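You operate a simulated robot arm through the tools that you are given. There is no shell and no other tool. Be economical: measure what you need, move in short steps, check, and stop when the job is done.

Carry out the task below with a simulated two-armed robot. There is one attempt and no reset: what you move stays moved.

JOB
Take the green block from the white table and leave it on the table three. Then take the teal tray on the white table and put it away on the table one. Then put one of the scraps from the white table on the shelf of the black cart. Keep to this order.

It is judged by the outcome, as a careful person would: the job done as asked, and still so three seconds after it is handed in. It fails if anything else is knocked over, pushed out of place, dropped, spilled or broken.

ROBOT AND FRAMES
Two 6-joint arms with fingered hands on one trunk, on a base that drives. Base frame: it is fixed to the floor where the robot stands at the start and does not move with it; the origin is under the middle of the robot, x ahead of it, y to its left, z up; the surface under the hand at the start is at about z = 0.8. Units: m, degrees, N and s.
The left shoulder is at the start at [0.089, 0.155, 0.965], the right one opposite. With the tool pointing down near the work surface each hand reaches from about 0.46 to 0.74 m from the robot's upright axis, wherever it stands, measured 20 degrees to its own side. Places, roughly: scrap [1.5, 1, 0.75]; shelf of the black cart [4.9, 2.2, 0.2]; table one [-2.5, -2.5, 0.8]; table three [-0.9, -0.7, 0.8]; teal tray [0.75, 1.5, 0.75]. Payload 4 kg a hand.
The TCP of each hand is the grasp point between the finger pads, 0.026 m short of the fingertips. In the tool frame z runs along the fingers and y along their closing line. The gripper opens to 0.132 m. The gripper's body begins 0.073 m behind the TCP. The gripper is a hand of 3 fingers: y runs from the thumb to the fingers, the wrist lies at [0, 0, -0.224] in the tool frame, and closing takes about 1.5 s.
Orientation is that of the tool frame in the base frame, as a unit quaternion [w, x, y, z]. With the fingers straight down and closing along the base's y, the tool's x points along the base's -x, its y along +y and its z along -z.

CONTROLS
- The arms move only by the tool nudge_tool. It takes "left_moves", "right_moves" or both (then of equal length, played together; a hand with none holds still); each is a list of rows, each a list of 3 entries, a list of its own where there are three numbers: the shift along the base's x, y, z in units of 30 mm (1.0 is 30 mm), then the turn, a rotation vector about the base's x, y, z in units of 8 degrees (1.0 is 8 degrees), then the opening, from 0 (shut) to 1 (fully open). In form: [[[x, y, z], [wx, wy, wz], fingers], ...]. A call has 1 to 10 rows; each row shifts and turns the commanded pose from where the row before left it. A call with a number of a shift or a turn outside -1 to 1 is refused whole. Each row takes 0.2 s and may step no farther than 0.05 m and 8.6 degrees from the row before; otherwise, or with a gripper value out of range, the whole call is refused. A pose out of reach is approached as far as the arm can. The call stops where the force on the tool passes 40 N (or 10 N more than at its start, if that is more) or the arm is blocked; 0.2 s more then pass. Each finger travels about 0.153 m/s and halts on what it meets, pressing with about 32 N; the grip force reading is that of the motor and also rises with nothing between the fingers. The clock runs only during rows and for 0.2 s after the last one: add rows that do not move to give the fingers time. It gives the time, the measured TCP pose, the force on the tool (base axes), the opening and the grip force at its end, in the units of the frame above (readings bear some noise), with the torque about the TCP (base axes, N m) and any sound that the robot's microphone picked up, and new pictures: "pictures" is both (left out), scene, wrist or none (wrist: the cameras of the hands that moved).
- Cameras (640 x 400 px; columns grow to the right, rows downward): "scene" is now at [0.1358, -0.0673, 1.2675]; the picture's right is [-0.83, -0.56, 0.02], its down [-0.34, 0.48, -0.81] and it looks along [0.45, -0.67, -0.59] (base axes); focal length 214 px, centre (320, 200). "left" rides on the left gripper at [-0.062, 0.003, -0.092] in its tool frame; the picture's right is [-0.05, -1.00, 0.00], its down [0.83, -0.04, -0.55] and it looks along [0.55, -0.03, 0.83] (tool axes); focal length 230 px, centre (320, 200). "right" rides on the right gripper at [0.062, 0.003, -0.092] in its tool frame; the picture's right is [-0.05, 1.00, 0.00], its down [-0.83, -0.04, -0.56] and it looks along [-0.55, -0.03, 0.83] (tool axes); focal length 230 px, centre (320, 200). There is no depth. A picture from a camera that has moved, and an enlarged one, comes with that camera's place and axes in the base frame and with its lens. The place of the scene camera against the robot may be out by one fixed shift of up to 0.025 m in any direction.
- slide_trunk(by): slides the trunk up (or, below 0, down) by that many m; the arms and the scene camera ride with it, the base frame stays. It gives what a move gives, with no picture.
- base_move(legs): drives the robot by 1 to 6 legs, each [ahead, turn to the left] in m and degrees, along the robot's own axes; the way and the turn of a leg run together, so that a leg with both is an arc; at most 1.5 m and 180 degrees a leg. The arms and the cameras ride along, it lands a little off, and it stops where it bumps. It gives what a move gives, and a new picture of the scene camera.
- set_grasp(shape, hand): the hand has 3 fingers and takes this shape, open, in about a second: jaw (thumb against the fingers, like two jaws); tri (thumb and two fingers); tip (a fingertip pinch); poke (one finger out to press); point (the index stretched); flat (the hand flat); cup (the hand cupped); fist (a fist). The gripper value then closes the fingers along that shape, each until it touches; the sizes above hold for jaw. It gives what a move gives, with no picture.
- pan_tilt(pan, tilt): turns the head with the scene camera to pan (to the left, within 86 degrees either way) and tilt (down, from -29 to 69), counted from straight ahead of the robot. It gives what a move gives, and a new picture of the scene camera.
- zoom(camera, box): a new picture of the part [left, top, right, bottom] of that camera's present view, enlarged. The clock stands still meanwhile.
- finish_job(): hands the job in; it is judged then, once.

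Work in short steps. Places have to be worked out from the pictures, the camera data and where the tool is seen: move nearer, look again, correct. Check each grasp and each placing, and mend what went wrong. You have 165 turns and 260 pictures in all, those below and enlarged ones among them. Open the grippers and draw the arms clear of the work before you hand the job in, unless the task says otherwise; then end with one line.

The tools are called after "Request:" as a command line: name --argument value ..., lists and objects as JSON in quotes. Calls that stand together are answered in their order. nudge_tool: Moves the arms, as the interface text tells. Its arguments: {"type":"object","properties":{"left_moves":{"type":"array","items":{"type":"array"}},"right_moves":{"type":"array","items":{"type":"array"}},"pictures":{"type":"string","enum":["both","scene","wrist","none"]}},"required":[]} The other tools are called the same way: slide_trunk (by) slides the trunk up or down; set_grasp (shape, hand) gives the hand a shape; base_move (legs) drives the base; pan_tilt (pan, tilt) turns the head that bears the scene camera; zoom (camera, box) takes an enlarged picture of a part of a camera's view; finish_job () hands the job in.

At the start:

```text
time: 0.0
left_eef_pos: [0.5771, 0.2434, 1.1145]
left_ee_rot: [0.0, 0.0, 1.0, 0.0]
left_ft_force: [-0.3, 0.5, -0.1]
left_moment: [0.02, -0.01, -0.02]
left_grip_width: 0.1321
left_finger_force: 0.1
left_shape: jaw
right_eef_pos: [0.5778, -0.2728, 1.1202]
right_ee_rot: [0.0, 0.001, 1.0, 0.001]
right_ft_force: [0.4, -1.1, -0.4]
right_moment: [-0.01, -0.06, 0.03]
right_grip_width: 0.132
right_finger_force: 0.0
right_shape: jaw
trunk travel left (down, up): [-0.5, 0.34]
robot x, y, heading: [0.0032, 0.0014, -0.1]
head pan, tilt: [-55.7, 35.5]
```

scene: 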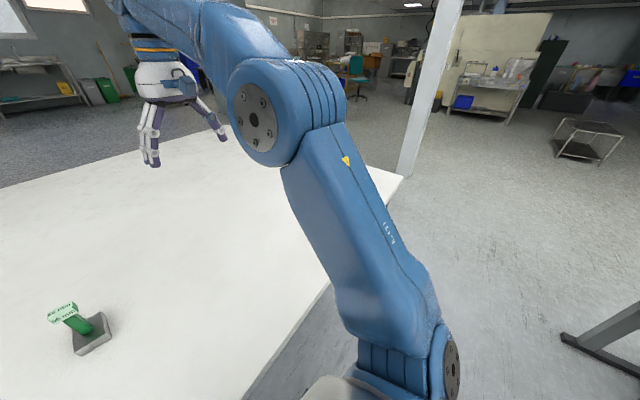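
right: 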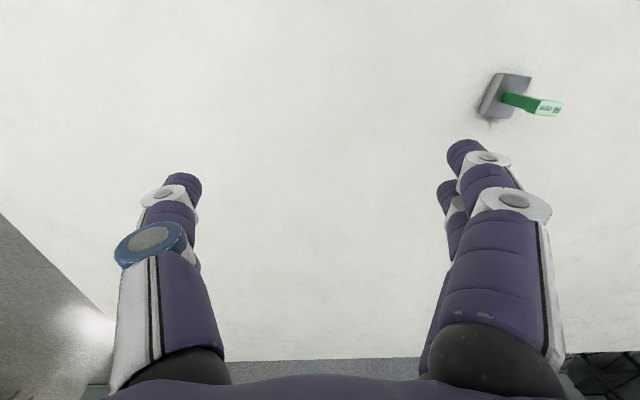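
left: 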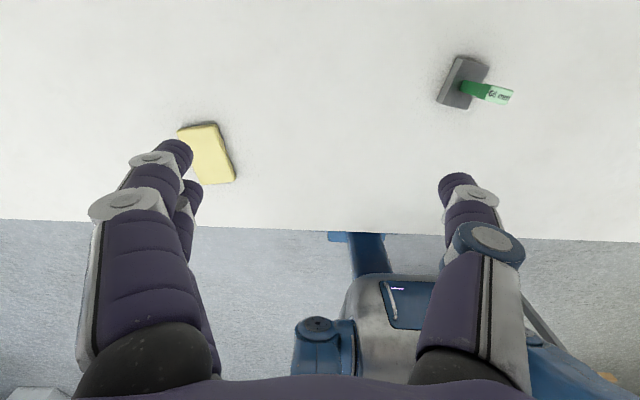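

The pictures show a green item on a grey base on the white table. I look around with the head first to see the rest of the table.

Request:
pan_tilt --pan 0 --tilt 40

Request:
pan_tilt --pan 50 --tilt 30

```text
time: 1.2
left_eef_pos: [0.5575, 0.2421, 1.1262]
left_ee_rot: [0.009, 0.0, 1.0, 0.0]
left_ft_force: [-1.0, 0.1, 0.4]
left_moment: [0.02, -0.05, 0.0]
left_grip_width: 0.1318
left_finger_force: 0.0
left_shape: jaw
right_eef_pos: [0.5586, -0.2726, 1.1323]
right_ee_rot: [0.008, -0.002, 1.0, 0.0]
right_ft_force: [-0.5, 0.2, 0.5]
right_moment: [0.01, -0.03, -0.02]
right_grip_width: 0.1319
right_finger_force: 0.1
right_shape: jaw
trunk travel left (down, up): [-0.5, 0.34]
robot x, y, heading: [0.0021, 0.0027, 0.1]
head pan, tilt: [0.0, 40.0]
camera scene: at [0.1704, 0.0052, 1.2602], right [0.0, -1.0, 0.0], down [-0.66, 0.0, -0.75], along [0.75, 0.0, -0.66], focal length 214 px, centre (320, 200)
```

scene: 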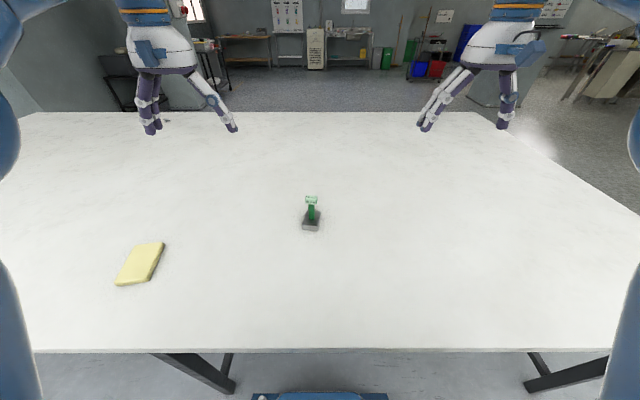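

```text
time: 2.4
left_eef_pos: [0.5584, 0.2427, 1.1254]
left_ee_rot: [0.008, 0.0, 1.0, 0.0]
left_ft_force: [0.9, -0.7, 0.1]
left_moment: [-0.02, -0.02, -0.02]
left_grip_width: 0.1319
left_finger_force: 0.0
left_shape: jaw
right_eef_pos: [0.561, -0.2717, 1.1319]
right_ee_rot: [0.01, -0.001, 1.0, 0.001]
right_ft_force: [0.5, -0.3, -0.6]
right_moment: [-0.04, 0.03, 0.02]
right_grip_width: 0.1318
right_finger_force: 0.1
right_shape: jaw
trunk travel left (down, up): [-0.5, 0.34]
robot x, y, heading: [0.0075, 0.0016, -0.0]
head pan, tilt: [50.0, 30.0]
camera scene: at [0.1448, 0.0745, 1.2759], right [0.77, -0.64, -0.01], down [-0.34, -0.38, -0.86], along [0.55, 0.66, -0.51], focal length 214 px, centre (320, 200)
```

scene: 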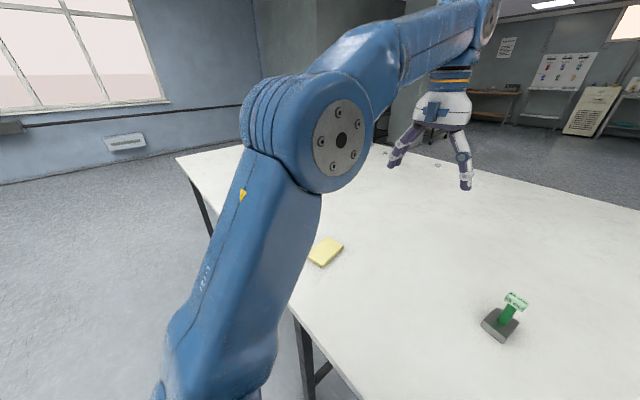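

I see the green object near [0.6, 0.03] and a yellow pad. I zoom in to tell what they are and look at small things behind the hand.

Request:
zoom --camera "scene" --box '[370, 130, 530, 230]'

Request:
zoom --camera "scene" --box '[450, 270, 578, 350]'

```text
4.00 times, centred on (450, 180) of scene
camera zoom: at [0.1448, 0.0745, 1.2759], right [0.77, -0.64, -0.01], down [-0.34, -0.38, -0.86], along [0.55, 0.66, -0.51], focal length 858 px, centre (-200, 280)
```

zoom: 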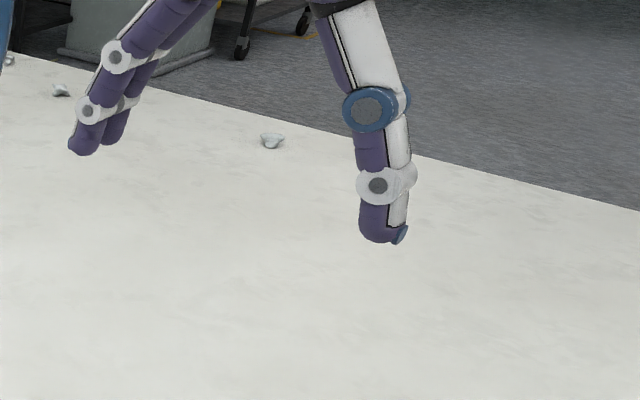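

```text
5.00 times, centred on (514, 310) of scene
camera zoom: at [0.1448, 0.0745, 1.2759], right [0.77, -0.64, -0.01], down [-0.34, -0.38, -0.86], along [0.55, 0.66, -0.51], focal length 1072 px, centre (-650, -350)
```

zoom: 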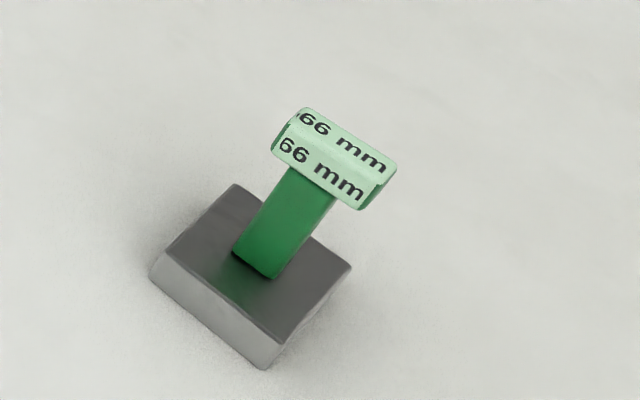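

The green block stands as a T in a grey socket, labelled 66 mm; scraps are at the far edge. I bring the right hand towards it at height to see its turn.

Request:
nudge_tool --right_moves '[[[0, 1, 0], [0, 0, 0], 1], [[0, 1, 0], [0, 0, 0], 1], [[0, 1, 0], [0, 0, 0], 1], [[0, 1, 0], [0, 0, 0], 1], [[0, 1, 0], [0, 0, 0], 1], [[0, 1, 0], [0, 0, 0], 1], [[0, 1, 0], [0, 0, 0], 1]]' --pictures "wrist"

Request:
pan_tilt --pan 0 --tilt 50

Request:
zoom --camera "scene" --box '[270, 140, 350, 190]'

Request:
zoom --camera "right" --box '[280, 40, 440, 140]'

```text
time: 4.0
left_eef_pos: [0.5598, 0.2441, 1.126]
left_ee_rot: [0.008, 0.0, 1.0, -0.001]
left_ft_force: [-0.2, 0.1, -0.1]
left_moment: [-0.05, 0.0, 0.0]
left_grip_width: 0.132
left_finger_force: 0.1
left_shape: jaw
right_eef_pos: [0.565, -0.0592, 1.1328]
right_ee_rot: [0.008, 0.001, 1.0, 0.001]
right_ft_force: [0.1, 0.9, -0.7]
right_moment: [-0.03, 0.02, 0.01]
right_grip_width: 0.132
right_finger_force: 0.1
right_shape: jaw
trunk travel left (down, up): [-0.5, 0.34]
robot x, y, heading: [-0.0022, 0.0002, -0.2]
head pan, tilt: [50.0, 30.0]
camera right: at [0.5014, -0.0546, 1.2236], right [0.05, 1.0, 0.0], down [0.82, -0.04, 0.57], along [0.57, -0.03, -0.82], focal length 230 px, centre (320, 200)
```

right: 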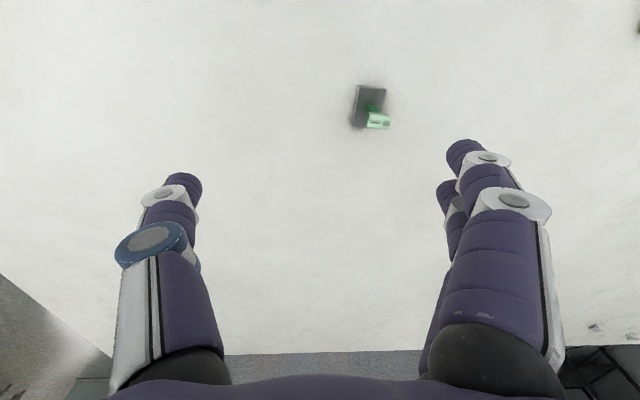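

```text
time: 5.2
left_eef_pos: [0.5586, 0.2433, 1.1266]
left_ee_rot: [0.008, 0.0, 1.0, 0.0]
left_ft_force: [-0.9, 0.4, 0.0]
left_moment: [-0.03, -0.03, 0.0]
left_grip_width: 0.1316
left_finger_force: 0.0
left_shape: jaw
right_eef_pos: [0.5654, -0.0601, 1.1343]
right_ee_rot: [0.009, 0.0, 1.0, 0.001]
right_ft_force: [0.1, 0.5, 0.2]
right_moment: [-0.01, 0.01, 0.0]
right_grip_width: 0.1319
right_finger_force: 0.0
right_shape: jaw
trunk travel left (down, up): [-0.5, 0.34]
robot x, y, heading: [-0.0018, -0.0025, 0.3]
head pan, tilt: [0.0, 50.0]
camera scene: at [0.163, 0.0054, 1.2461], right [0.0, -1.0, 0.0], down [-0.78, 0.0, -0.63], along [0.63, 0.0, -0.78], focal length 214 px, centre (320, 200)
```

scene: 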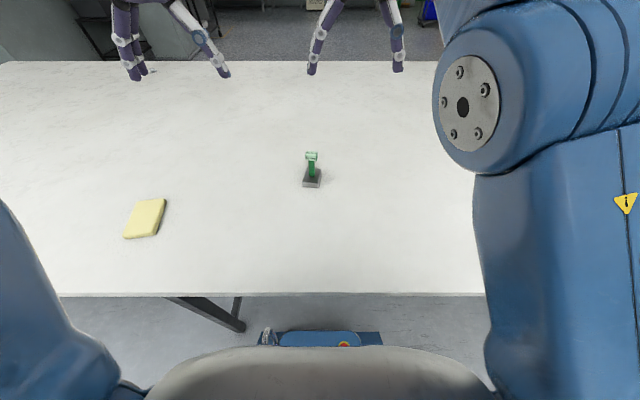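

```text
8.00 times, centred on (310, 165) of scene
camera zoom: at [0.163, 0.0054, 1.2461], right [0.0, -1.0, 0.0], down [-0.78, 0.0, -0.63], along [0.63, 0.0, -0.78], focal length 1716 px, centre (400, 480)
```

zoom: 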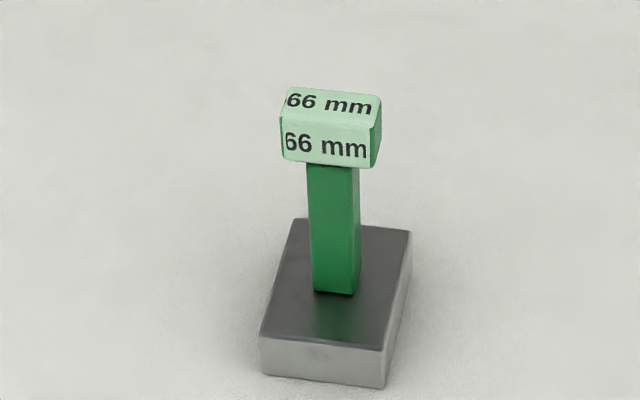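

```text
4.00 times, centred on (360, 90) of right
camera zoom: at [0.5005, -0.0562, 1.224], right [0.05, 1.0, 0.0], down [0.82, -0.04, 0.57], along [0.57, -0.03, -0.82], focal length 920 px, centre (160, 640)
```

zoom: 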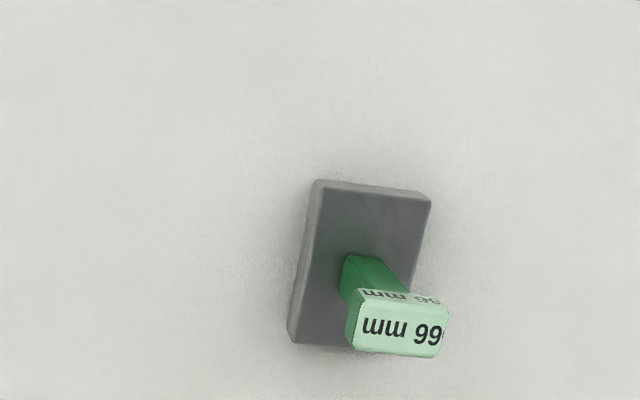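

The bar of the T is about 30 mm wide along y (turned about -8°), its top near z 0.89, centre near [0.603, 0.026]. I move above it with that yaw and look again.

Request:
nudge_tool --right_moves '[[[0.4, 0.9, -0.9], [0, 0, -0.5], 1], [[0.4, 0.9, -0.9], [0, 0, -0.5], 1], [[0.4, 0.9, -0.9], [0, 0, 0], 1], [[0, 0.2, -0.9], [0, 0, 0], 1], [[0, 0, -0.9], [0, 0, 0], 1], [[0, 0, 0], [0, 0, 0], 1]]'

Request:
zoom --camera "scene" --box '[250, 90, 410, 190]'

```text
time: 6.8
left_eef_pos: [0.5361, 0.2407, 1.1393]
left_ee_rot: [0.019, -0.001, 1.0, 0.001]
left_ft_force: [-0.6, -0.7, 0.0]
left_moment: [0.03, -0.02, 0.0]
left_grip_width: 0.1318
left_finger_force: 0.1
left_shape: jaw
right_eef_pos: [0.6009, -0.0212, 0.94]
right_ee_rot: [-0.065, 0.105, 0.992, 0.031]
right_ft_force: [1.0, -1.0, 0.0]
right_moment: [0.02, -0.08, 0.03]
right_grip_width: 0.1321
right_finger_force: 0.0
right_shape: jaw
right hand out of reach, approached as far as the arm can: row 3, 4, 5
trunk travel left (down, up): [-0.5, 0.34]
robot x, y, heading: [-0.0026, 0.001, -0.0]
head pan, tilt: [0.0, 50.0]
stopped in row 6 (right hand): the arm was blocked; the commanded pose is now the measured one
camera scene: at [0.1599, 0.0033, 1.2465], right [0.0, -1.0, 0.0], down [-0.78, 0.0, -0.63], along [0.63, 0.0, -0.78], focal length 214 px, centre (320, 200)
camera right: at [0.5521, -0.0118, 1.0393], right [0.26, 0.96, 0.04], down [0.87, -0.25, 0.43], along [0.43, -0.08, -0.9], focal length 230 px, centre (320, 200)
```

scene: 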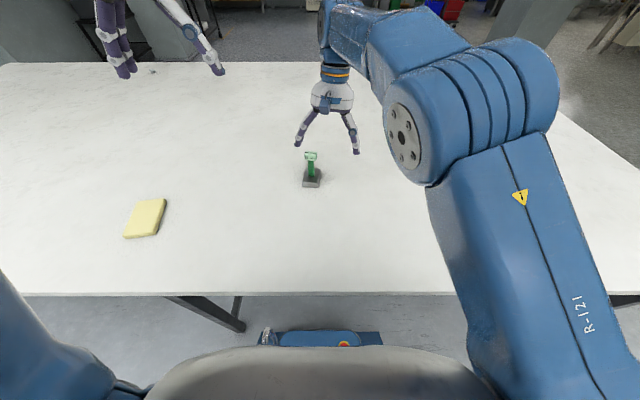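
right: 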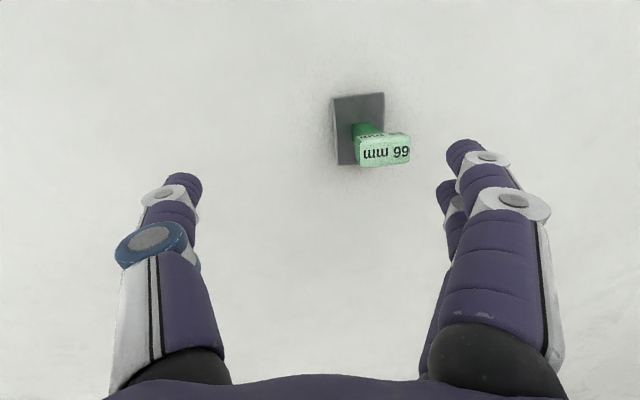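

```text
4.00 times, centred on (330, 140) of scene
camera zoom: at [0.1599, 0.0033, 1.2465], right [0.0, -1.0, 0.0], down [-0.78, 0.0, -0.63], along [0.63, 0.0, -0.78], focal length 858 px, centre (280, 440)
```

zoom: 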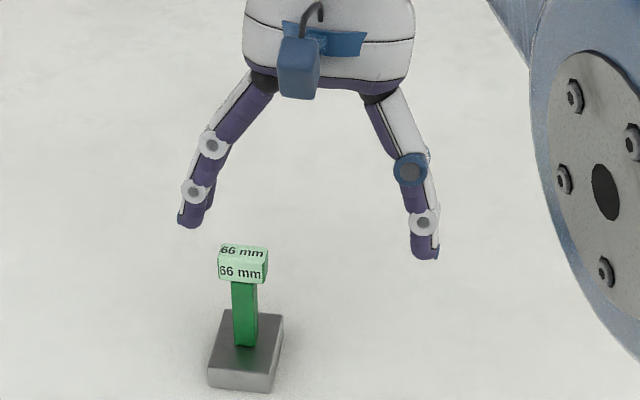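

The arm is at its limit this far across, so I raise the hand, straighten it and turn the base left 22° so the block lies in the right hand's zone.

Request:
nudge_tool --right_moves '[[[0, -0.5, 1], [-0.25, -0.45, 0.25], 1], [[0, -0.5, 1], [-0.25, -0.45, 0.25], 1], [[0, -0.5, 1], [0, 0, 0], 1], [[0, -0.5, 1], [0, 0, 0], 1], [[0, 0, 1], [0, 0, 0], 1], [[0, 0, 0], [0, 0, 0], 1]]' --pictures "none"

Request:
base_move --legs '[[0, 22]]'

```text
time: 8.2
left_eef_pos: [0.5397, 0.2429, 1.1372]
left_ee_rot: [0.016, 0.0, 1.0, 0.0]
left_ft_force: [-0.5, -0.7, 0.3]
left_moment: [0.02, 0.0, 0.0]
left_grip_width: 0.1319
left_finger_force: 0.1
left_shape: jaw
right_eef_pos: [0.5988, -0.0703, 1.1143]
right_ee_rot: [0.027, 0.058, 0.998, -0.009]
right_ft_force: [0.7, 0.0, -0.1]
right_moment: [-0.01, -0.03, -0.01]
right_grip_width: 0.1321
right_finger_force: 0.0
right_shape: jaw
right hand out of reach, approached as far as the arm can: row 5
trunk travel left (down, up): [-0.5, 0.34]
robot x, y, heading: [0.0, -0.0026, 0.0]
head pan, tilt: [0.0, 50.0]
```

```text
time: 9.8
left_eef_pos: [0.4077, 0.4289, 1.1366]
left_ee_rot: [0.016, -0.191, 0.981, 0.003]
left_ft_force: [0.3, -0.3, 0.1]
left_moment: [-0.05, 0.01, -0.01]
left_grip_width: 0.1319
left_finger_force: 0.1
left_shape: jaw
right_eef_pos: [0.5805, 0.1606, 1.1154]
right_ee_rot: [0.03, -0.134, 0.99, -0.003]
right_ft_force: [0.1, 0.3, -0.1]
right_moment: [-0.01, -0.02, -0.02]
right_grip_width: 0.1319
right_finger_force: 0.0
right_shape: jaw
trunk travel left (down, up): [-0.5, 0.34]
robot x, y, heading: [0.0011, -0.0038, 22.0]
head pan, tilt: [0.0, 50.0]
camera scene: at [0.1529, 0.0598, 1.246], right [0.38, -0.93, 0.0], down [-0.72, -0.29, -0.63], along [0.58, 0.24, -0.78], focal length 214 px, centre (320, 200)
```

scene: 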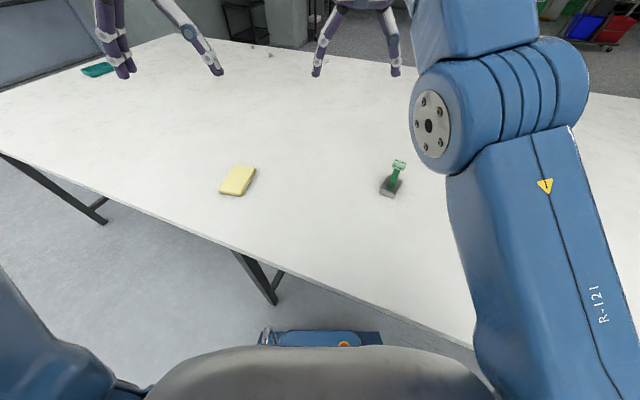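

The block now lies 20° to the right of the robot. I move the right hand over it, turning it back to -8° yaw and upright.

Request:
nudge_tool --right_moves '[[[0.15, -0.9, -0.5], [0, 0.1, -0.6], 1], [[0.15, -0.9, -0.5], [0, 0.1, -0.6], 1], [[0.15, -0.9, -0.8], [0, 0.1, -0.6], 1], [[0.15, -0.9, -0.9], [0, 0.1, -0.6], 1], [[0.15, -0.9, -0.9], [0.07, 0.04, -0.53], 1], [[0, 0, -0.9], [0, 0, 0], 1], [[0, 0, 0], [0, 0, 0], 1]]'

Request:
zoom --camera "scene" --box '[310, 110, 470, 210]'

Request:
zoom --camera "right" --box '[240, 60, 400, 160]'

```text
time: 11.4
left_eef_pos: [0.3901, 0.422, 1.1469]
left_ee_rot: [0.026, -0.191, 0.981, 0.005]
left_ft_force: [0.6, 1.3, -1.1]
left_moment: [0.02, 0.01, -0.01]
left_grip_width: 0.1321
left_finger_force: 0.1
left_shape: jaw
right_eef_pos: [0.5858, 0.0186, 0.9894]
right_ee_rot: [0.007, 0.069, 0.998, 0.001]
right_ft_force: [0.1, 0.0, 0.7]
right_moment: [0.01, 0.01, -0.03]
right_grip_width: 0.1322
right_finger_force: 0.2
right_shape: jaw
trunk travel left (down, up): [-0.5, 0.34]
robot x, y, heading: [0.0011, 0.0002, 22.0]
head pan, tilt: [0.0, 50.0]
camera scene: at [0.153, 0.0594, 1.246], right [0.38, -0.93, 0.0], down [-0.72, -0.29, -0.63], along [0.58, 0.24, -0.78], focal length 214 px, centre (320, 200)
camera right: at [0.5226, 0.0305, 1.0799], right [0.19, 0.98, 0.0], down [0.81, -0.16, 0.57], along [0.56, -0.1, -0.82], focal length 230 px, centre (320, 200)
```

scene: 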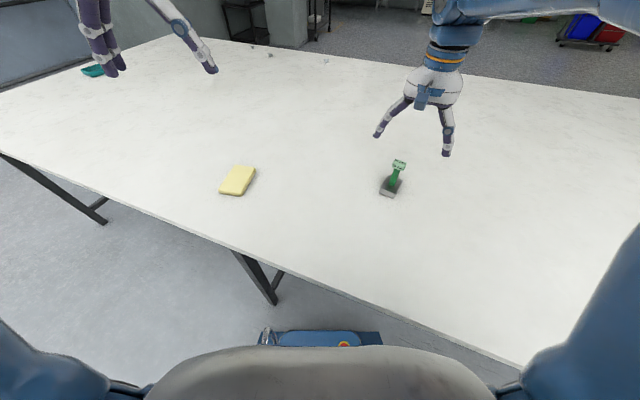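
right: 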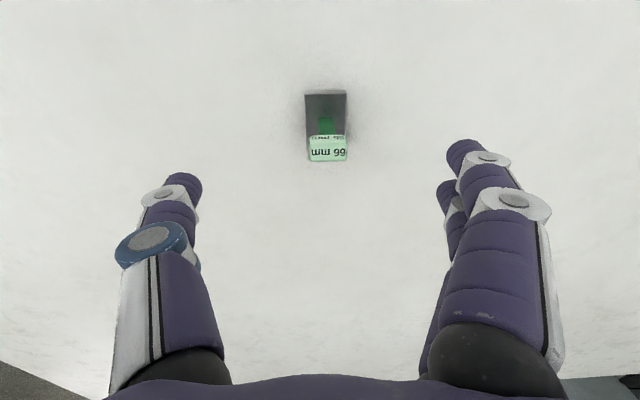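

```text
4.00 times, centred on (390, 160) of scene
camera zoom: at [0.153, 0.0594, 1.246], right [0.38, -0.93, 0.0], down [-0.72, -0.29, -0.63], along [0.58, 0.24, -0.78], focal length 858 px, centre (40, 360)
```

zoom: 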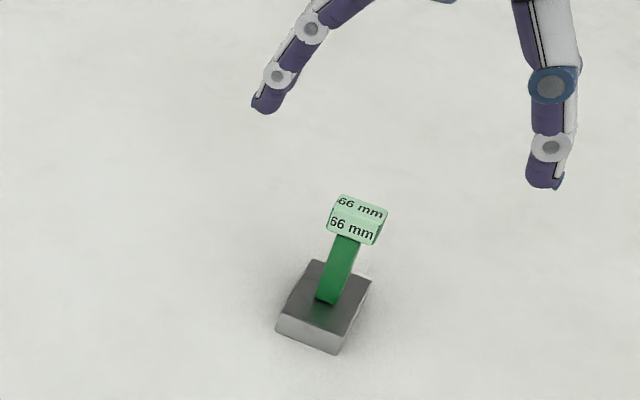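

```text
4.00 times, centred on (320, 110) of right
camera zoom: at [0.5226, 0.0305, 1.0799], right [0.19, 0.98, 0.0], down [0.81, -0.16, 0.57], along [0.56, -0.1, -0.82], focal length 920 px, centre (320, 560)
```

zoom: 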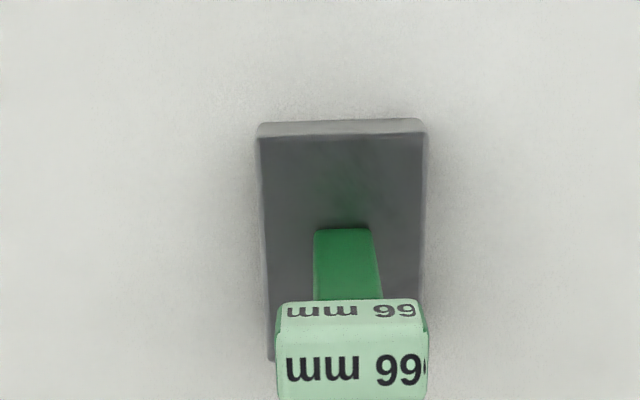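

Alignment is good; the bar's top centre works out at [0.600, 0.024]. I shift over by +15/+6 mm and descend with the fingers straddling the bar, then look.

Request:
nudge_tool --right_moves '[[[0.5, 0.2, 0], [0, 0, 0], 1], [[0, 0, -0.9], [0, 0, 0], 1], [[0, 0, -0.9], [0, 0, 0], 1], [[0, 0, -0.8], [0, 0, 0], 1], [[0, 0, 0], [0, 0, 0], 1]]'

Request:
zoom --camera "scene" --box '[310, 110, 470, 210]'

```text
time: 12.7
left_eef_pos: [0.3899, 0.4211, 1.1474]
left_ee_rot: [0.026, -0.192, 0.981, 0.004]
left_ft_force: [0.2, -0.3, -0.6]
left_moment: [-0.02, 0.0, 0.0]
left_grip_width: 0.1321
left_finger_force: 0.1
left_shape: jaw
right_eef_pos: [0.6003, 0.0252, 0.9119]
right_ee_rot: [0.008, 0.07, 0.998, 0.0]
right_ft_force: [0.3, -1.6, 0.3]
right_moment: [-0.01, 0.01, 0.0]
right_grip_width: 0.1319
right_finger_force: 0.0
right_shape: jaw
trunk travel left (down, up): [-0.5, 0.34]
robot x, y, heading: [-0.0017, -0.006, 22.2]
head pan, tilt: [0.0, 50.0]
camera scene: at [0.1524, 0.0596, 1.2461], right [0.38, -0.93, 0.0], down [-0.72, -0.29, -0.63], along [0.58, 0.24, -0.78], focal length 214 px, centre (320, 200)
camera right: at [0.5371, 0.0366, 1.0024], right [0.19, 0.98, 0.0], down [0.81, -0.16, 0.57], along [0.56, -0.11, -0.82], focal length 230 px, centre (320, 200)
```

scene: 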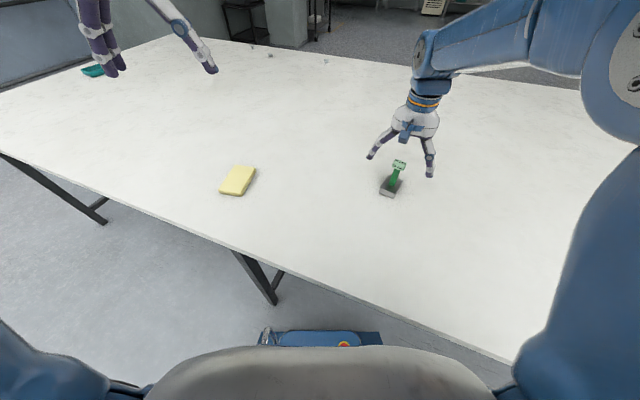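
right: 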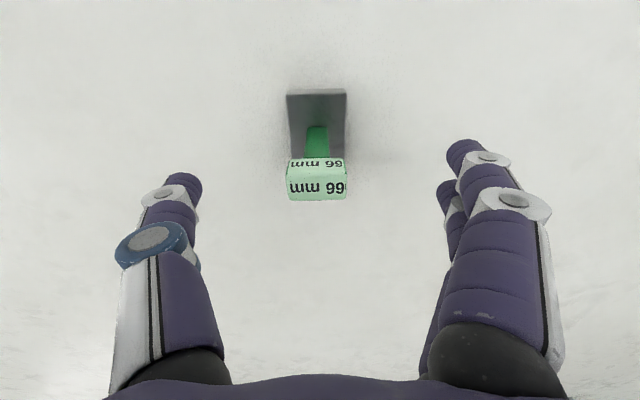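

```text
4.00 times, centred on (390, 160) of scene
camera zoom: at [0.1524, 0.0596, 1.2461], right [0.38, -0.93, 0.0], down [-0.72, -0.29, -0.63], along [0.58, 0.24, -0.78], focal length 858 px, centre (40, 360)
```

zoom: 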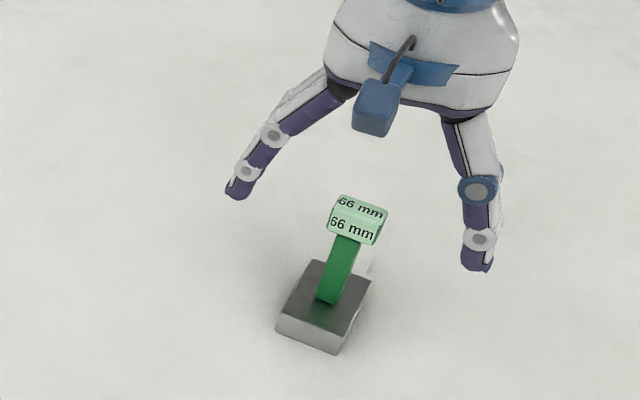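

The bar sits centred between the fingers. I go down 26 mm so the pads meet the bar and look once more.

Request:
nudge_tool --right_moves '[[[0, -0.05, -0.85], [0, 0, 0], 1], [[0, 0, 0], [0, 0, 0], 0.5], [[0, 0, 0], [0, 0, 0], 0.5]]'

Request:
zoom --camera "scene" --box '[340, 120, 452, 190]'

```text
time: 13.4
left_eef_pos: [0.3916, 0.4212, 1.1464]
left_ee_rot: [0.025, -0.191, 0.981, 0.006]
left_ft_force: [-0.1, -0.3, 0.4]
left_moment: [-0.01, 0.01, -0.04]
left_grip_width: 0.1321
left_finger_force: 0.1
left_shape: jaw
right_eef_pos: [0.6026, 0.024, 0.8873]
right_ee_rot: [0.009, 0.07, 0.998, 0.001]
right_ft_force: [1.0, -0.4, 0.6]
right_moment: [0.0, 0.01, 0.0]
right_grip_width: 0.0668
right_finger_force: 0.1
right_shape: jaw
trunk travel left (down, up): [-0.5, 0.34]
robot x, y, heading: [-0.0003, -0.0023, 22.1]
head pan, tilt: [0.0, 50.0]
camera scene: at [0.1531, 0.0597, 1.246], right [0.38, -0.93, 0.0], down [-0.72, -0.29, -0.63], along [0.58, 0.24, -0.78], focal length 214 px, centre (320, 200)
camera right: at [0.5378, 0.0347, 0.9769], right [0.19, 0.98, 0.0], down [0.81, -0.16, 0.57], along [0.56, -0.1, -0.82], focal length 230 px, centre (320, 200)
```

scene: 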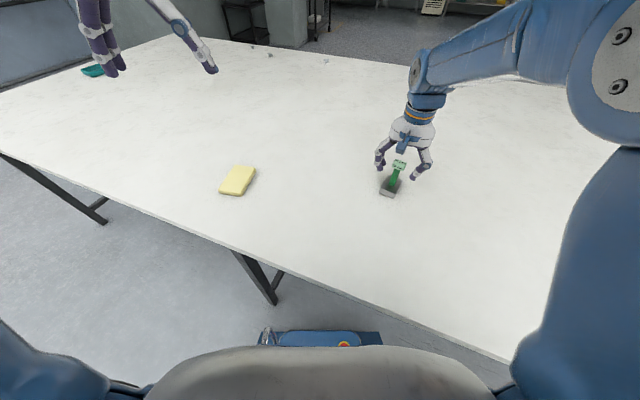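
right: 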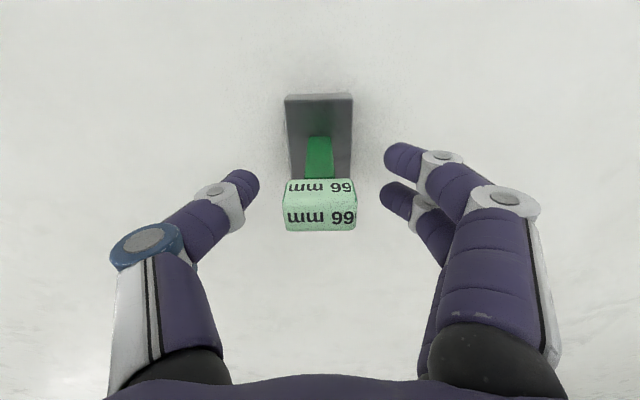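

```text
5.71 times, centred on (396, 155) of scene
camera zoom: at [0.1531, 0.0597, 1.246], right [0.38, -0.93, 0.0], down [-0.72, -0.29, -0.63], along [0.58, 0.24, -0.78], focal length 1226 px, centre (-114, 457)
```

zoom: 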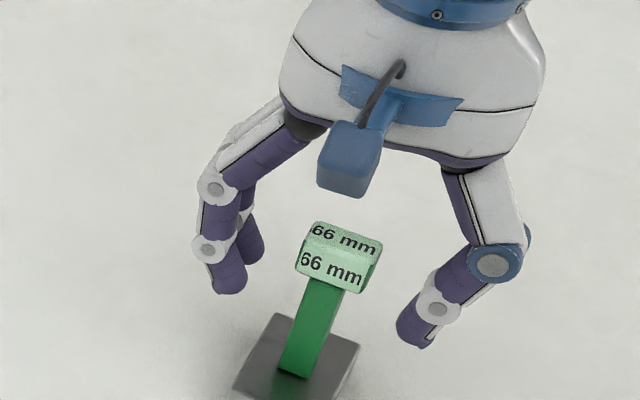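

The bar's middle coincides with the grasp point. I close the fingers on it.

Request:
nudge_tool --right_moves '[[[0, 0, 0], [0, 0, 0], 0.35], [[0, 0, 0], [0, 0, 0], 0.2], [[0, 0, 0], [0, 0, 0], 0.1], [[0, 0, 0], [0, 0, 0], 0.0], [[0, 0, 0], [0, 0, 0], 0.0], [[0, 0, 0], [0, 0, 0], 0.0]]' --pictures "wrist"

Request:
zoom --camera "scene" --box '[340, 130, 452, 200]'

```text
time: 14.8
left_eef_pos: [0.3899, 0.421, 1.1477]
left_ee_rot: [0.024, -0.192, 0.981, 0.004]
left_ft_force: [-0.2, -0.1, -0.2]
left_moment: [0.02, 0.02, -0.03]
left_grip_width: 0.1318
left_finger_force: 0.0
left_shape: jaw
right_eef_pos: [0.6006, 0.0225, 0.886]
right_ee_rot: [0.009, 0.07, 0.997, 0.002]
right_ft_force: [-0.2, 0.0, 2.7]
right_moment: [0.03, 0.07, -0.01]
right_grip_width: 0.0079
right_finger_force: 32.0
right_shape: jaw
trunk travel left (down, up): [-0.5, 0.34]
robot x, y, heading: [0.0017, 0.0003, 22.1]
head pan, tilt: [0.0, 50.0]
camera right: at [0.5376, 0.0346, 0.9774], right [0.19, 0.98, 0.0], down [0.81, -0.16, 0.57], along [0.56, -0.1, -0.82], focal length 230 px, centre (320, 200)
```

right: 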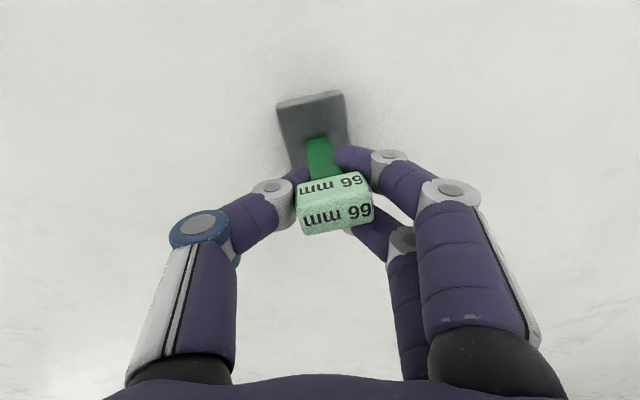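

```text
5.71 times, centred on (396, 165) of scene
camera zoom: at [0.1527, 0.0595, 1.2461], right [0.38, -0.93, 0.0], down [-0.72, -0.29, -0.63], along [0.58, 0.24, -0.78], focal length 1226 px, centre (-114, 400)
```

zoom: 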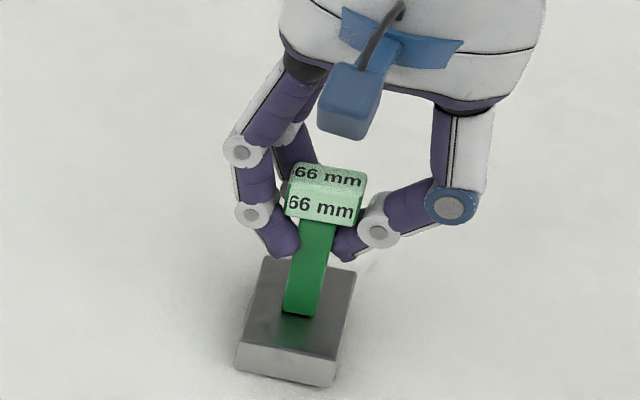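

The fingers gripped the stem under the bar, but the block and socket turned about 8° together. I turn the hand back by 8° to restore the socket before pulling.

Request:
nudge_tool --right_moves '[[[0, 0, 0], [0, 0, -0.5], 0], [[0, 0, 0], [0, 0, -0.5], 0], [[0, 0, 0], [0, 0, 0], 0]]' --pictures "wrist"

Request:
zoom --camera "scene" --box '[340, 130, 452, 200]'

```text
time: 15.7
left_eef_pos: [0.3908, 0.4213, 1.145]
left_ee_rot: [0.025, -0.192, 0.981, 0.004]
left_ft_force: [0.1, 0.2, 0.6]
left_moment: [0.03, 0.0, 0.0]
left_grip_width: 0.1318
left_finger_force: 0.0
left_shape: jaw
right_eef_pos: [0.599, 0.0228, 0.8863]
right_ee_rot: [0.009, 0.139, 0.99, 0.0]
right_ft_force: [-1.9, 0.2, 0.3]
right_moment: [-0.04, 0.1, 0.06]
right_grip_width: 0.0076
right_finger_force: 32.0
right_shape: jaw
trunk travel left (down, up): [-0.5, 0.34]
robot x, y, heading: [-0.0002, -0.0047, 22.5]
head pan, tilt: [0.0, 50.0]
camera right: at [0.5399, 0.0431, 0.9772], right [0.33, 0.95, 0.0], down [0.78, -0.27, 0.57], along [0.54, -0.18, -0.82], focal length 230 px, centre (320, 200)
```

right: 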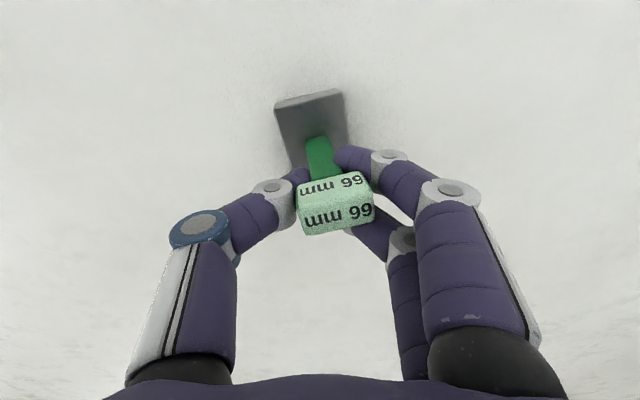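

```text
5.71 times, centred on (396, 165) of scene
camera zoom: at [0.1527, 0.0596, 1.246], right [0.38, -0.93, 0.0], down [-0.72, -0.29, -0.63], along [0.58, 0.24, -0.78], focal length 1226 px, centre (-114, 400)
```

zoom: 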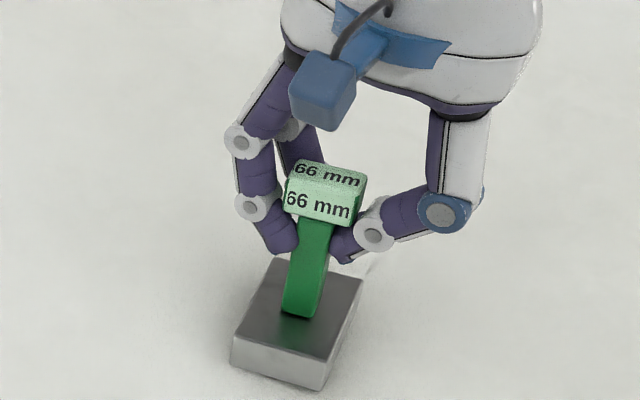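

The socket turned back with the hand; the scene view hints a few degrees remain, so I turn 4° more and compare with the earlier view.

Request:
nudge_tool --right_moves '[[[0, 0, 0], [0, 0, -0.5], 0], [[0, 0, 0], [0, 0, 0], 0]]' --pictures "none"

Request:
zoom --camera "scene" --box '[310, 110, 470, 210]'

```text
time: 16.2
left_eef_pos: [0.3912, 0.4208, 1.1466]
left_ee_rot: [0.025, -0.193, 0.981, 0.005]
left_ft_force: [0.2, -0.1, -0.3]
left_moment: [0.01, 0.0, -0.04]
left_grip_width: 0.1317
left_finger_force: 0.1
left_shape: jaw
right_eef_pos: [0.5992, 0.0232, 0.8856]
right_ee_rot: [0.008, 0.173, 0.985, 0.0]
right_ft_force: [-0.6, -0.5, -0.2]
right_moment: [0.04, 0.08, 0.05]
right_grip_width: 0.0074
right_finger_force: 31.9
right_shape: jaw
trunk travel left (down, up): [-0.5, 0.34]
robot x, y, heading: [-0.0016, -0.0015, 22.0]
head pan, tilt: [0.0, 50.0]
```

```text
4.00 times, centred on (390, 160) of scene
camera zoom: at [0.1528, 0.0596, 1.246], right [0.38, -0.93, 0.0], down [-0.72, -0.29, -0.63], along [0.58, 0.24, -0.78], focal length 858 px, centre (40, 360)
```

zoom: 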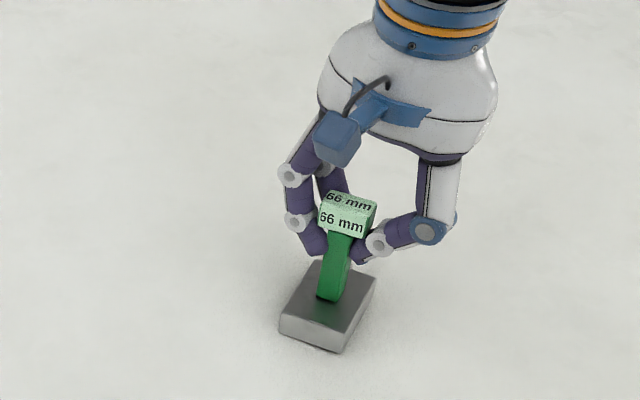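

The socket is back within a few mm and degrees of its start. Now I pull straight up in small steps and check that the socket stays.

Request:
nudge_tool --right_moves '[[[0, 0, 0.3], [0, 0, 0], 0], [[0, 0, 0.3], [0, 0, 0], 0], [[0, 0, 0.4], [0, 0, 0], 0], [[0, 0, 0], [0, 0, 0], 0]]' --pictures "none"

Request:
zoom --camera "scene" --box '[310, 110, 470, 210]'

```text
time: 17.2
left_eef_pos: [0.3909, 0.4215, 1.1459]
left_ee_rot: [0.025, -0.191, 0.981, 0.004]
left_ft_force: [-0.2, 0.1, -1.0]
left_moment: [0.02, -0.02, 0.02]
left_grip_width: 0.132
left_finger_force: 0.1
left_shape: jaw
right_eef_pos: [0.6006, 0.0227, 0.9169]
right_ee_rot: [0.009, 0.173, 0.985, 0.001]
right_ft_force: [0.3, -0.7, -1.9]
right_moment: [0.01, 0.03, 0.03]
right_grip_width: 0.0073
right_finger_force: 31.9
right_shape: jaw
trunk travel left (down, up): [-0.5, 0.34]
robot x, y, heading: [0.0036, -0.0018, 22.5]
head pan, tilt: [0.0, 50.0]
```

```text
4.00 times, centred on (390, 160) of scene
camera zoom: at [0.1533, 0.0597, 1.246], right [0.38, -0.93, 0.0], down [-0.72, -0.29, -0.63], along [0.58, 0.24, -0.78], focal length 858 px, centre (40, 360)
```

zoom: 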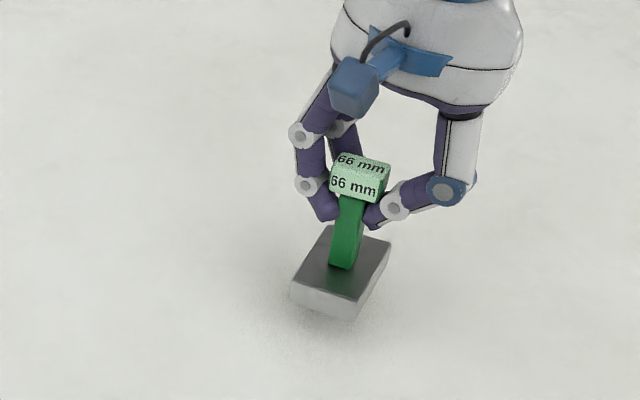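

The socket rises too, with no pull felt: block and base are one piece (~0.2 kg). I lift it well clear of the table and look towards table three.

Request:
nudge_tool --right_moves '[[[0, 0, 1], [0, 0, 0], 0], [[0, 0, 1], [0, 0, 0], 0], [[0, 0, 1], [0, 0, 0], 0], [[0, 0, 1], [0, 0, 0], 0], [[0, 0, 1], [0, 0, 0], 0], [[0, 0, 0.7], [0, 0, 0], 0], [[0, 0, 0], [0, 0, 0], 0]]' --pictures "wrist"

Request:
pan_tilt --pan -86 --tilt 25

```text
time: 18.9
left_eef_pos: [0.3915, 0.4212, 1.1472]
left_ee_rot: [0.024, -0.192, 0.981, 0.004]
left_ft_force: [0.1, 0.6, -0.7]
left_moment: [0.02, 0.02, -0.01]
left_grip_width: 0.132
left_finger_force: 0.1
left_shape: jaw
right_eef_pos: [0.6016, 0.0239, 1.0882]
right_ee_rot: [0.007, 0.174, 0.985, -0.001]
right_ft_force: [0.8, 0.0, -2.1]
right_moment: [0.02, 0.02, -0.01]
right_grip_width: 0.007
right_finger_force: 32.3
right_shape: jaw
trunk travel left (down, up): [-0.5, 0.34]
robot x, y, heading: [0.001, -0.0032, 22.0]
head pan, tilt: [0.0, 50.0]
camera right: at [0.5421, 0.0478, 1.1789], right [0.39, 0.92, 0.0], down [0.76, -0.32, 0.57], along [0.52, -0.22, -0.82], focal length 230 px, centre (320, 200)
```

right: 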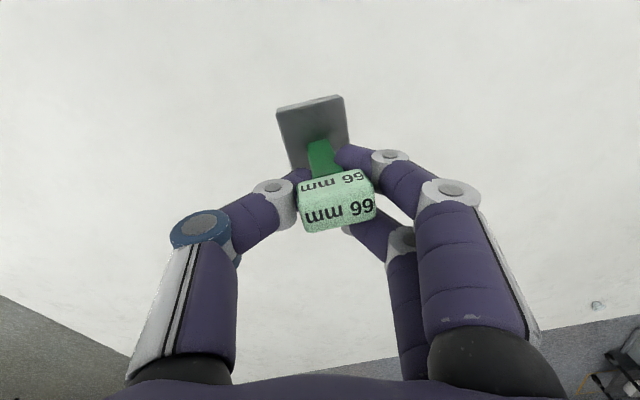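

```text
time: 20.4
left_eef_pos: [0.3903, 0.4219, 1.1472]
left_ee_rot: [0.025, -0.192, 0.981, 0.005]
left_ft_force: [0.2, -0.2, -0.8]
left_moment: [-0.05, 0.04, 0.0]
left_grip_width: 0.1321
left_finger_force: 0.3
left_shape: jaw
right_eef_pos: [0.6011, 0.0237, 1.0883]
right_ee_rot: [0.008, 0.174, 0.985, -0.001]
right_ft_force: [0.5, 0.6, -1.7]
right_moment: [0.0, -0.02, -0.02]
right_grip_width: 0.0069
right_finger_force: 32.0
right_shape: jaw
trunk travel left (down, up): [-0.5, 0.34]
robot x, y, heading: [0.0008, -0.0041, 21.9]
head pan, tilt: [-85.9, 25.0]
camera scene: at [0.1233, -0.0517, 1.2848], right [-0.9, -0.44, 0.02], down [-0.2, 0.37, -0.91], along [0.39, -0.82, -0.42], focal length 214 px, centre (320, 200)
```

scene: 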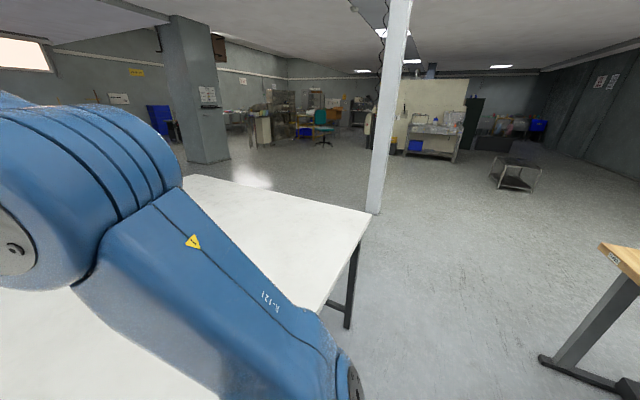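

Table three's wooden top is just entering view at the right. I turn the base right 60° in place to see it.

Request:
base_move --legs '[[0, -60]]'

```text
time: 23.7
left_eef_pos: [0.5608, -0.1278, 1.1477]
left_ee_rot: [0.024, 0.325, 0.945, -0.009]
left_ft_force: [0.3, 0.8, -0.8]
left_moment: [-0.01, -0.01, 0.02]
left_grip_width: 0.132
left_finger_force: 0.0
left_shape: jaw
right_eef_pos: [0.3225, -0.5088, 1.0868]
right_ee_rot: [0.006, 0.642, 0.766, -0.004]
right_ft_force: [0.2, -0.2, -1.9]
right_moment: [0.04, 0.02, 0.03]
right_grip_width: 0.0068
right_finger_force: 32.3
right_shape: jaw
trunk travel left (down, up): [-0.5, 0.34]
robot x, y, heading: [0.0013, 0.0028, -37.9]
head pan, tilt: [-85.9, 25.0]
camera scene: at [0.0243, -0.1137, 1.2848], right [-0.83, 0.56, 0.02], down [0.22, 0.36, -0.91], along [-0.51, -0.75, -0.42], focal length 214 px, centre (320, 200)
```

scene: 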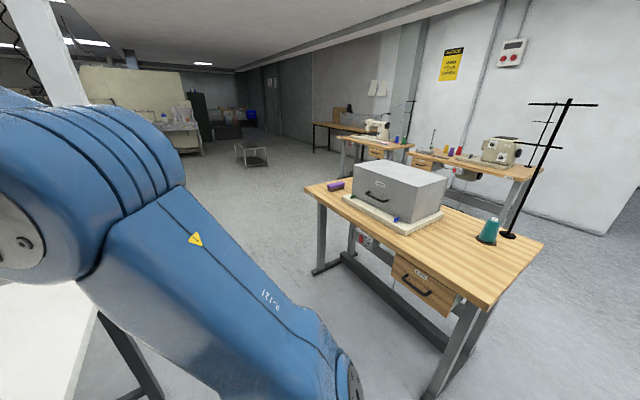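

A sewing table with a grey cover, a spool, a cone and a stand is there. I zoom to read the labels and find a free patch.

Request:
zoom --camera "scene" --box '[300, 160, 556, 320]'

Request:
zoom --camera "scene" --box '[300, 90, 556, 250]'

```text
2.50 times, centred on (428, 240) of scene
camera zoom: at [0.0243, -0.1137, 1.2848], right [-0.83, 0.56, 0.02], down [0.22, 0.36, -0.91], along [-0.51, -0.75, -0.42], focal length 536 px, centre (50, 100)
```

zoom: 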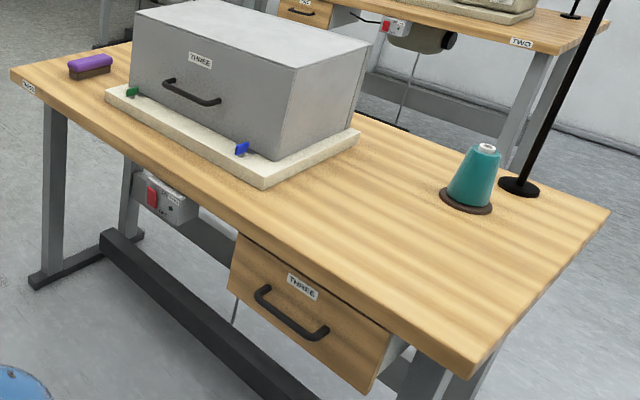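

```text
2.50 times, centred on (428, 170) of scene
camera zoom: at [0.0243, -0.1137, 1.2848], right [-0.83, 0.56, 0.02], down [0.22, 0.36, -0.91], along [-0.51, -0.75, -0.42], focal length 536 px, centre (50, 275)
```

zoom: 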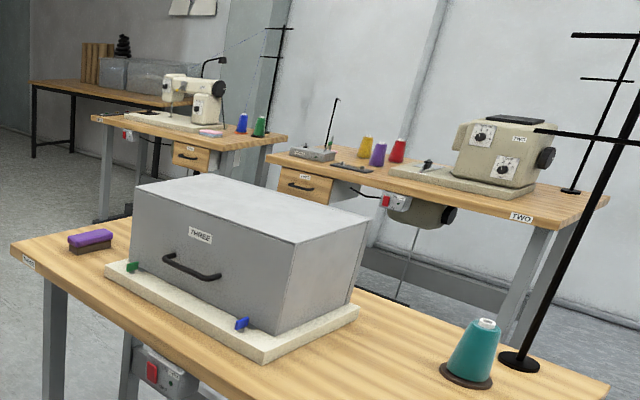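

Free patch on table three: about [-0.76, -0.36], between cover and edge. I turn to heading -140° and look before driving 0.22 m closer; the hands sweep at z>1.05 through clear space.

Request:
base_move --legs '[[0, -102]]'

Request:
pan_tilt --pan -20 --tilt 35

```text
time: 28.7
left_eef_pos: [-0.2274, -0.5013, 1.1567]
left_ee_rot: [0.011, 0.939, 0.341, -0.032]
left_ft_force: [0.0, 0.8, 0.0]
left_moment: [-0.01, -0.03, -0.01]
left_grip_width: 0.1318
left_finger_force: 0.1
left_shape: jaw
right_eef_pos: [-0.5487, -0.1882, 1.0983]
right_ee_rot: [0.007, 1.0, -0.019, -0.014]
right_ft_force: [0.5, -0.7, -2.0]
right_moment: [0.0, 0.01, 0.02]
right_grip_width: 0.0062
right_finger_force: 31.8
right_shape: jaw
trunk travel left (down, up): [-0.5, 0.34]
robot x, y, heading: [0.0114, -0.0069, -139.9]
head pan, tilt: [-85.9, 25.0]
camera scene: at [-0.0975, 0.0172, 1.2848], right [0.72, 0.69, 0.02], down [0.31, -0.29, -0.91], along [-0.62, 0.66, -0.42], focal length 214 px, centre (320, 200)
```

scene: 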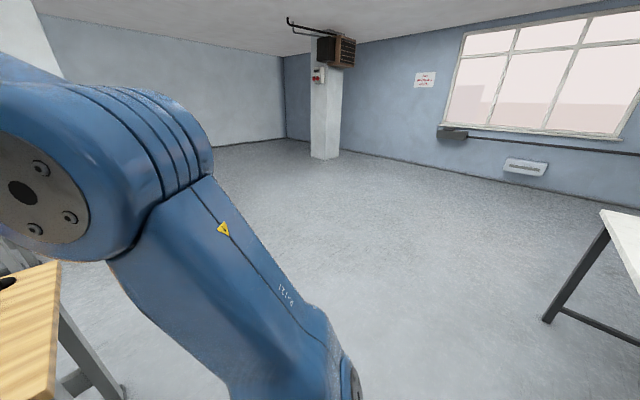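

```text
time: 30.1
left_eef_pos: [-0.2145, -0.4922, 1.1572]
left_ee_rot: [0.01, 0.939, 0.342, -0.03]
left_ft_force: [-0.9, 0.6, 0.0]
left_moment: [0.01, 0.02, -0.01]
left_grip_width: 0.1319
left_finger_force: 0.0
left_shape: jaw
right_eef_pos: [-0.5351, -0.1754, 1.1076]
right_ee_rot: [0.013, 1.0, -0.019, -0.021]
right_ft_force: [0.2, 0.3, -2.7]
right_moment: [-0.02, -0.01, 0.01]
right_grip_width: 0.0057
right_finger_force: 32.0
right_shape: jaw
trunk travel left (down, up): [-0.5, 0.34]
robot x, y, heading: [0.0137, -0.0076, -140.2]
head pan, tilt: [-20.0, 35.0]
camera scene: at [-0.1158, -0.0788, 1.2677], right [-0.34, 0.94, 0.01], down [0.55, 0.21, -0.81], along [-0.76, -0.27, -0.59], focal length 214 px, centre (320, 200)
```

scene: 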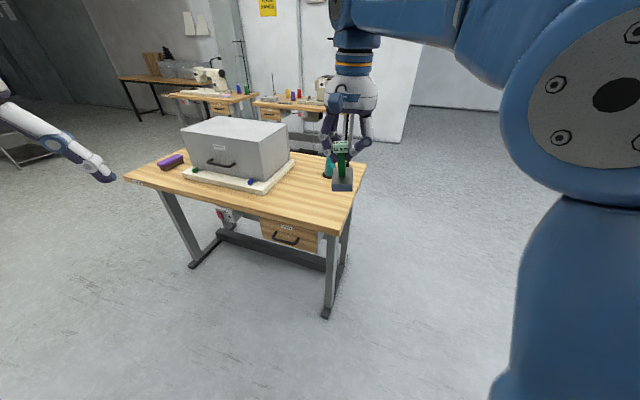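

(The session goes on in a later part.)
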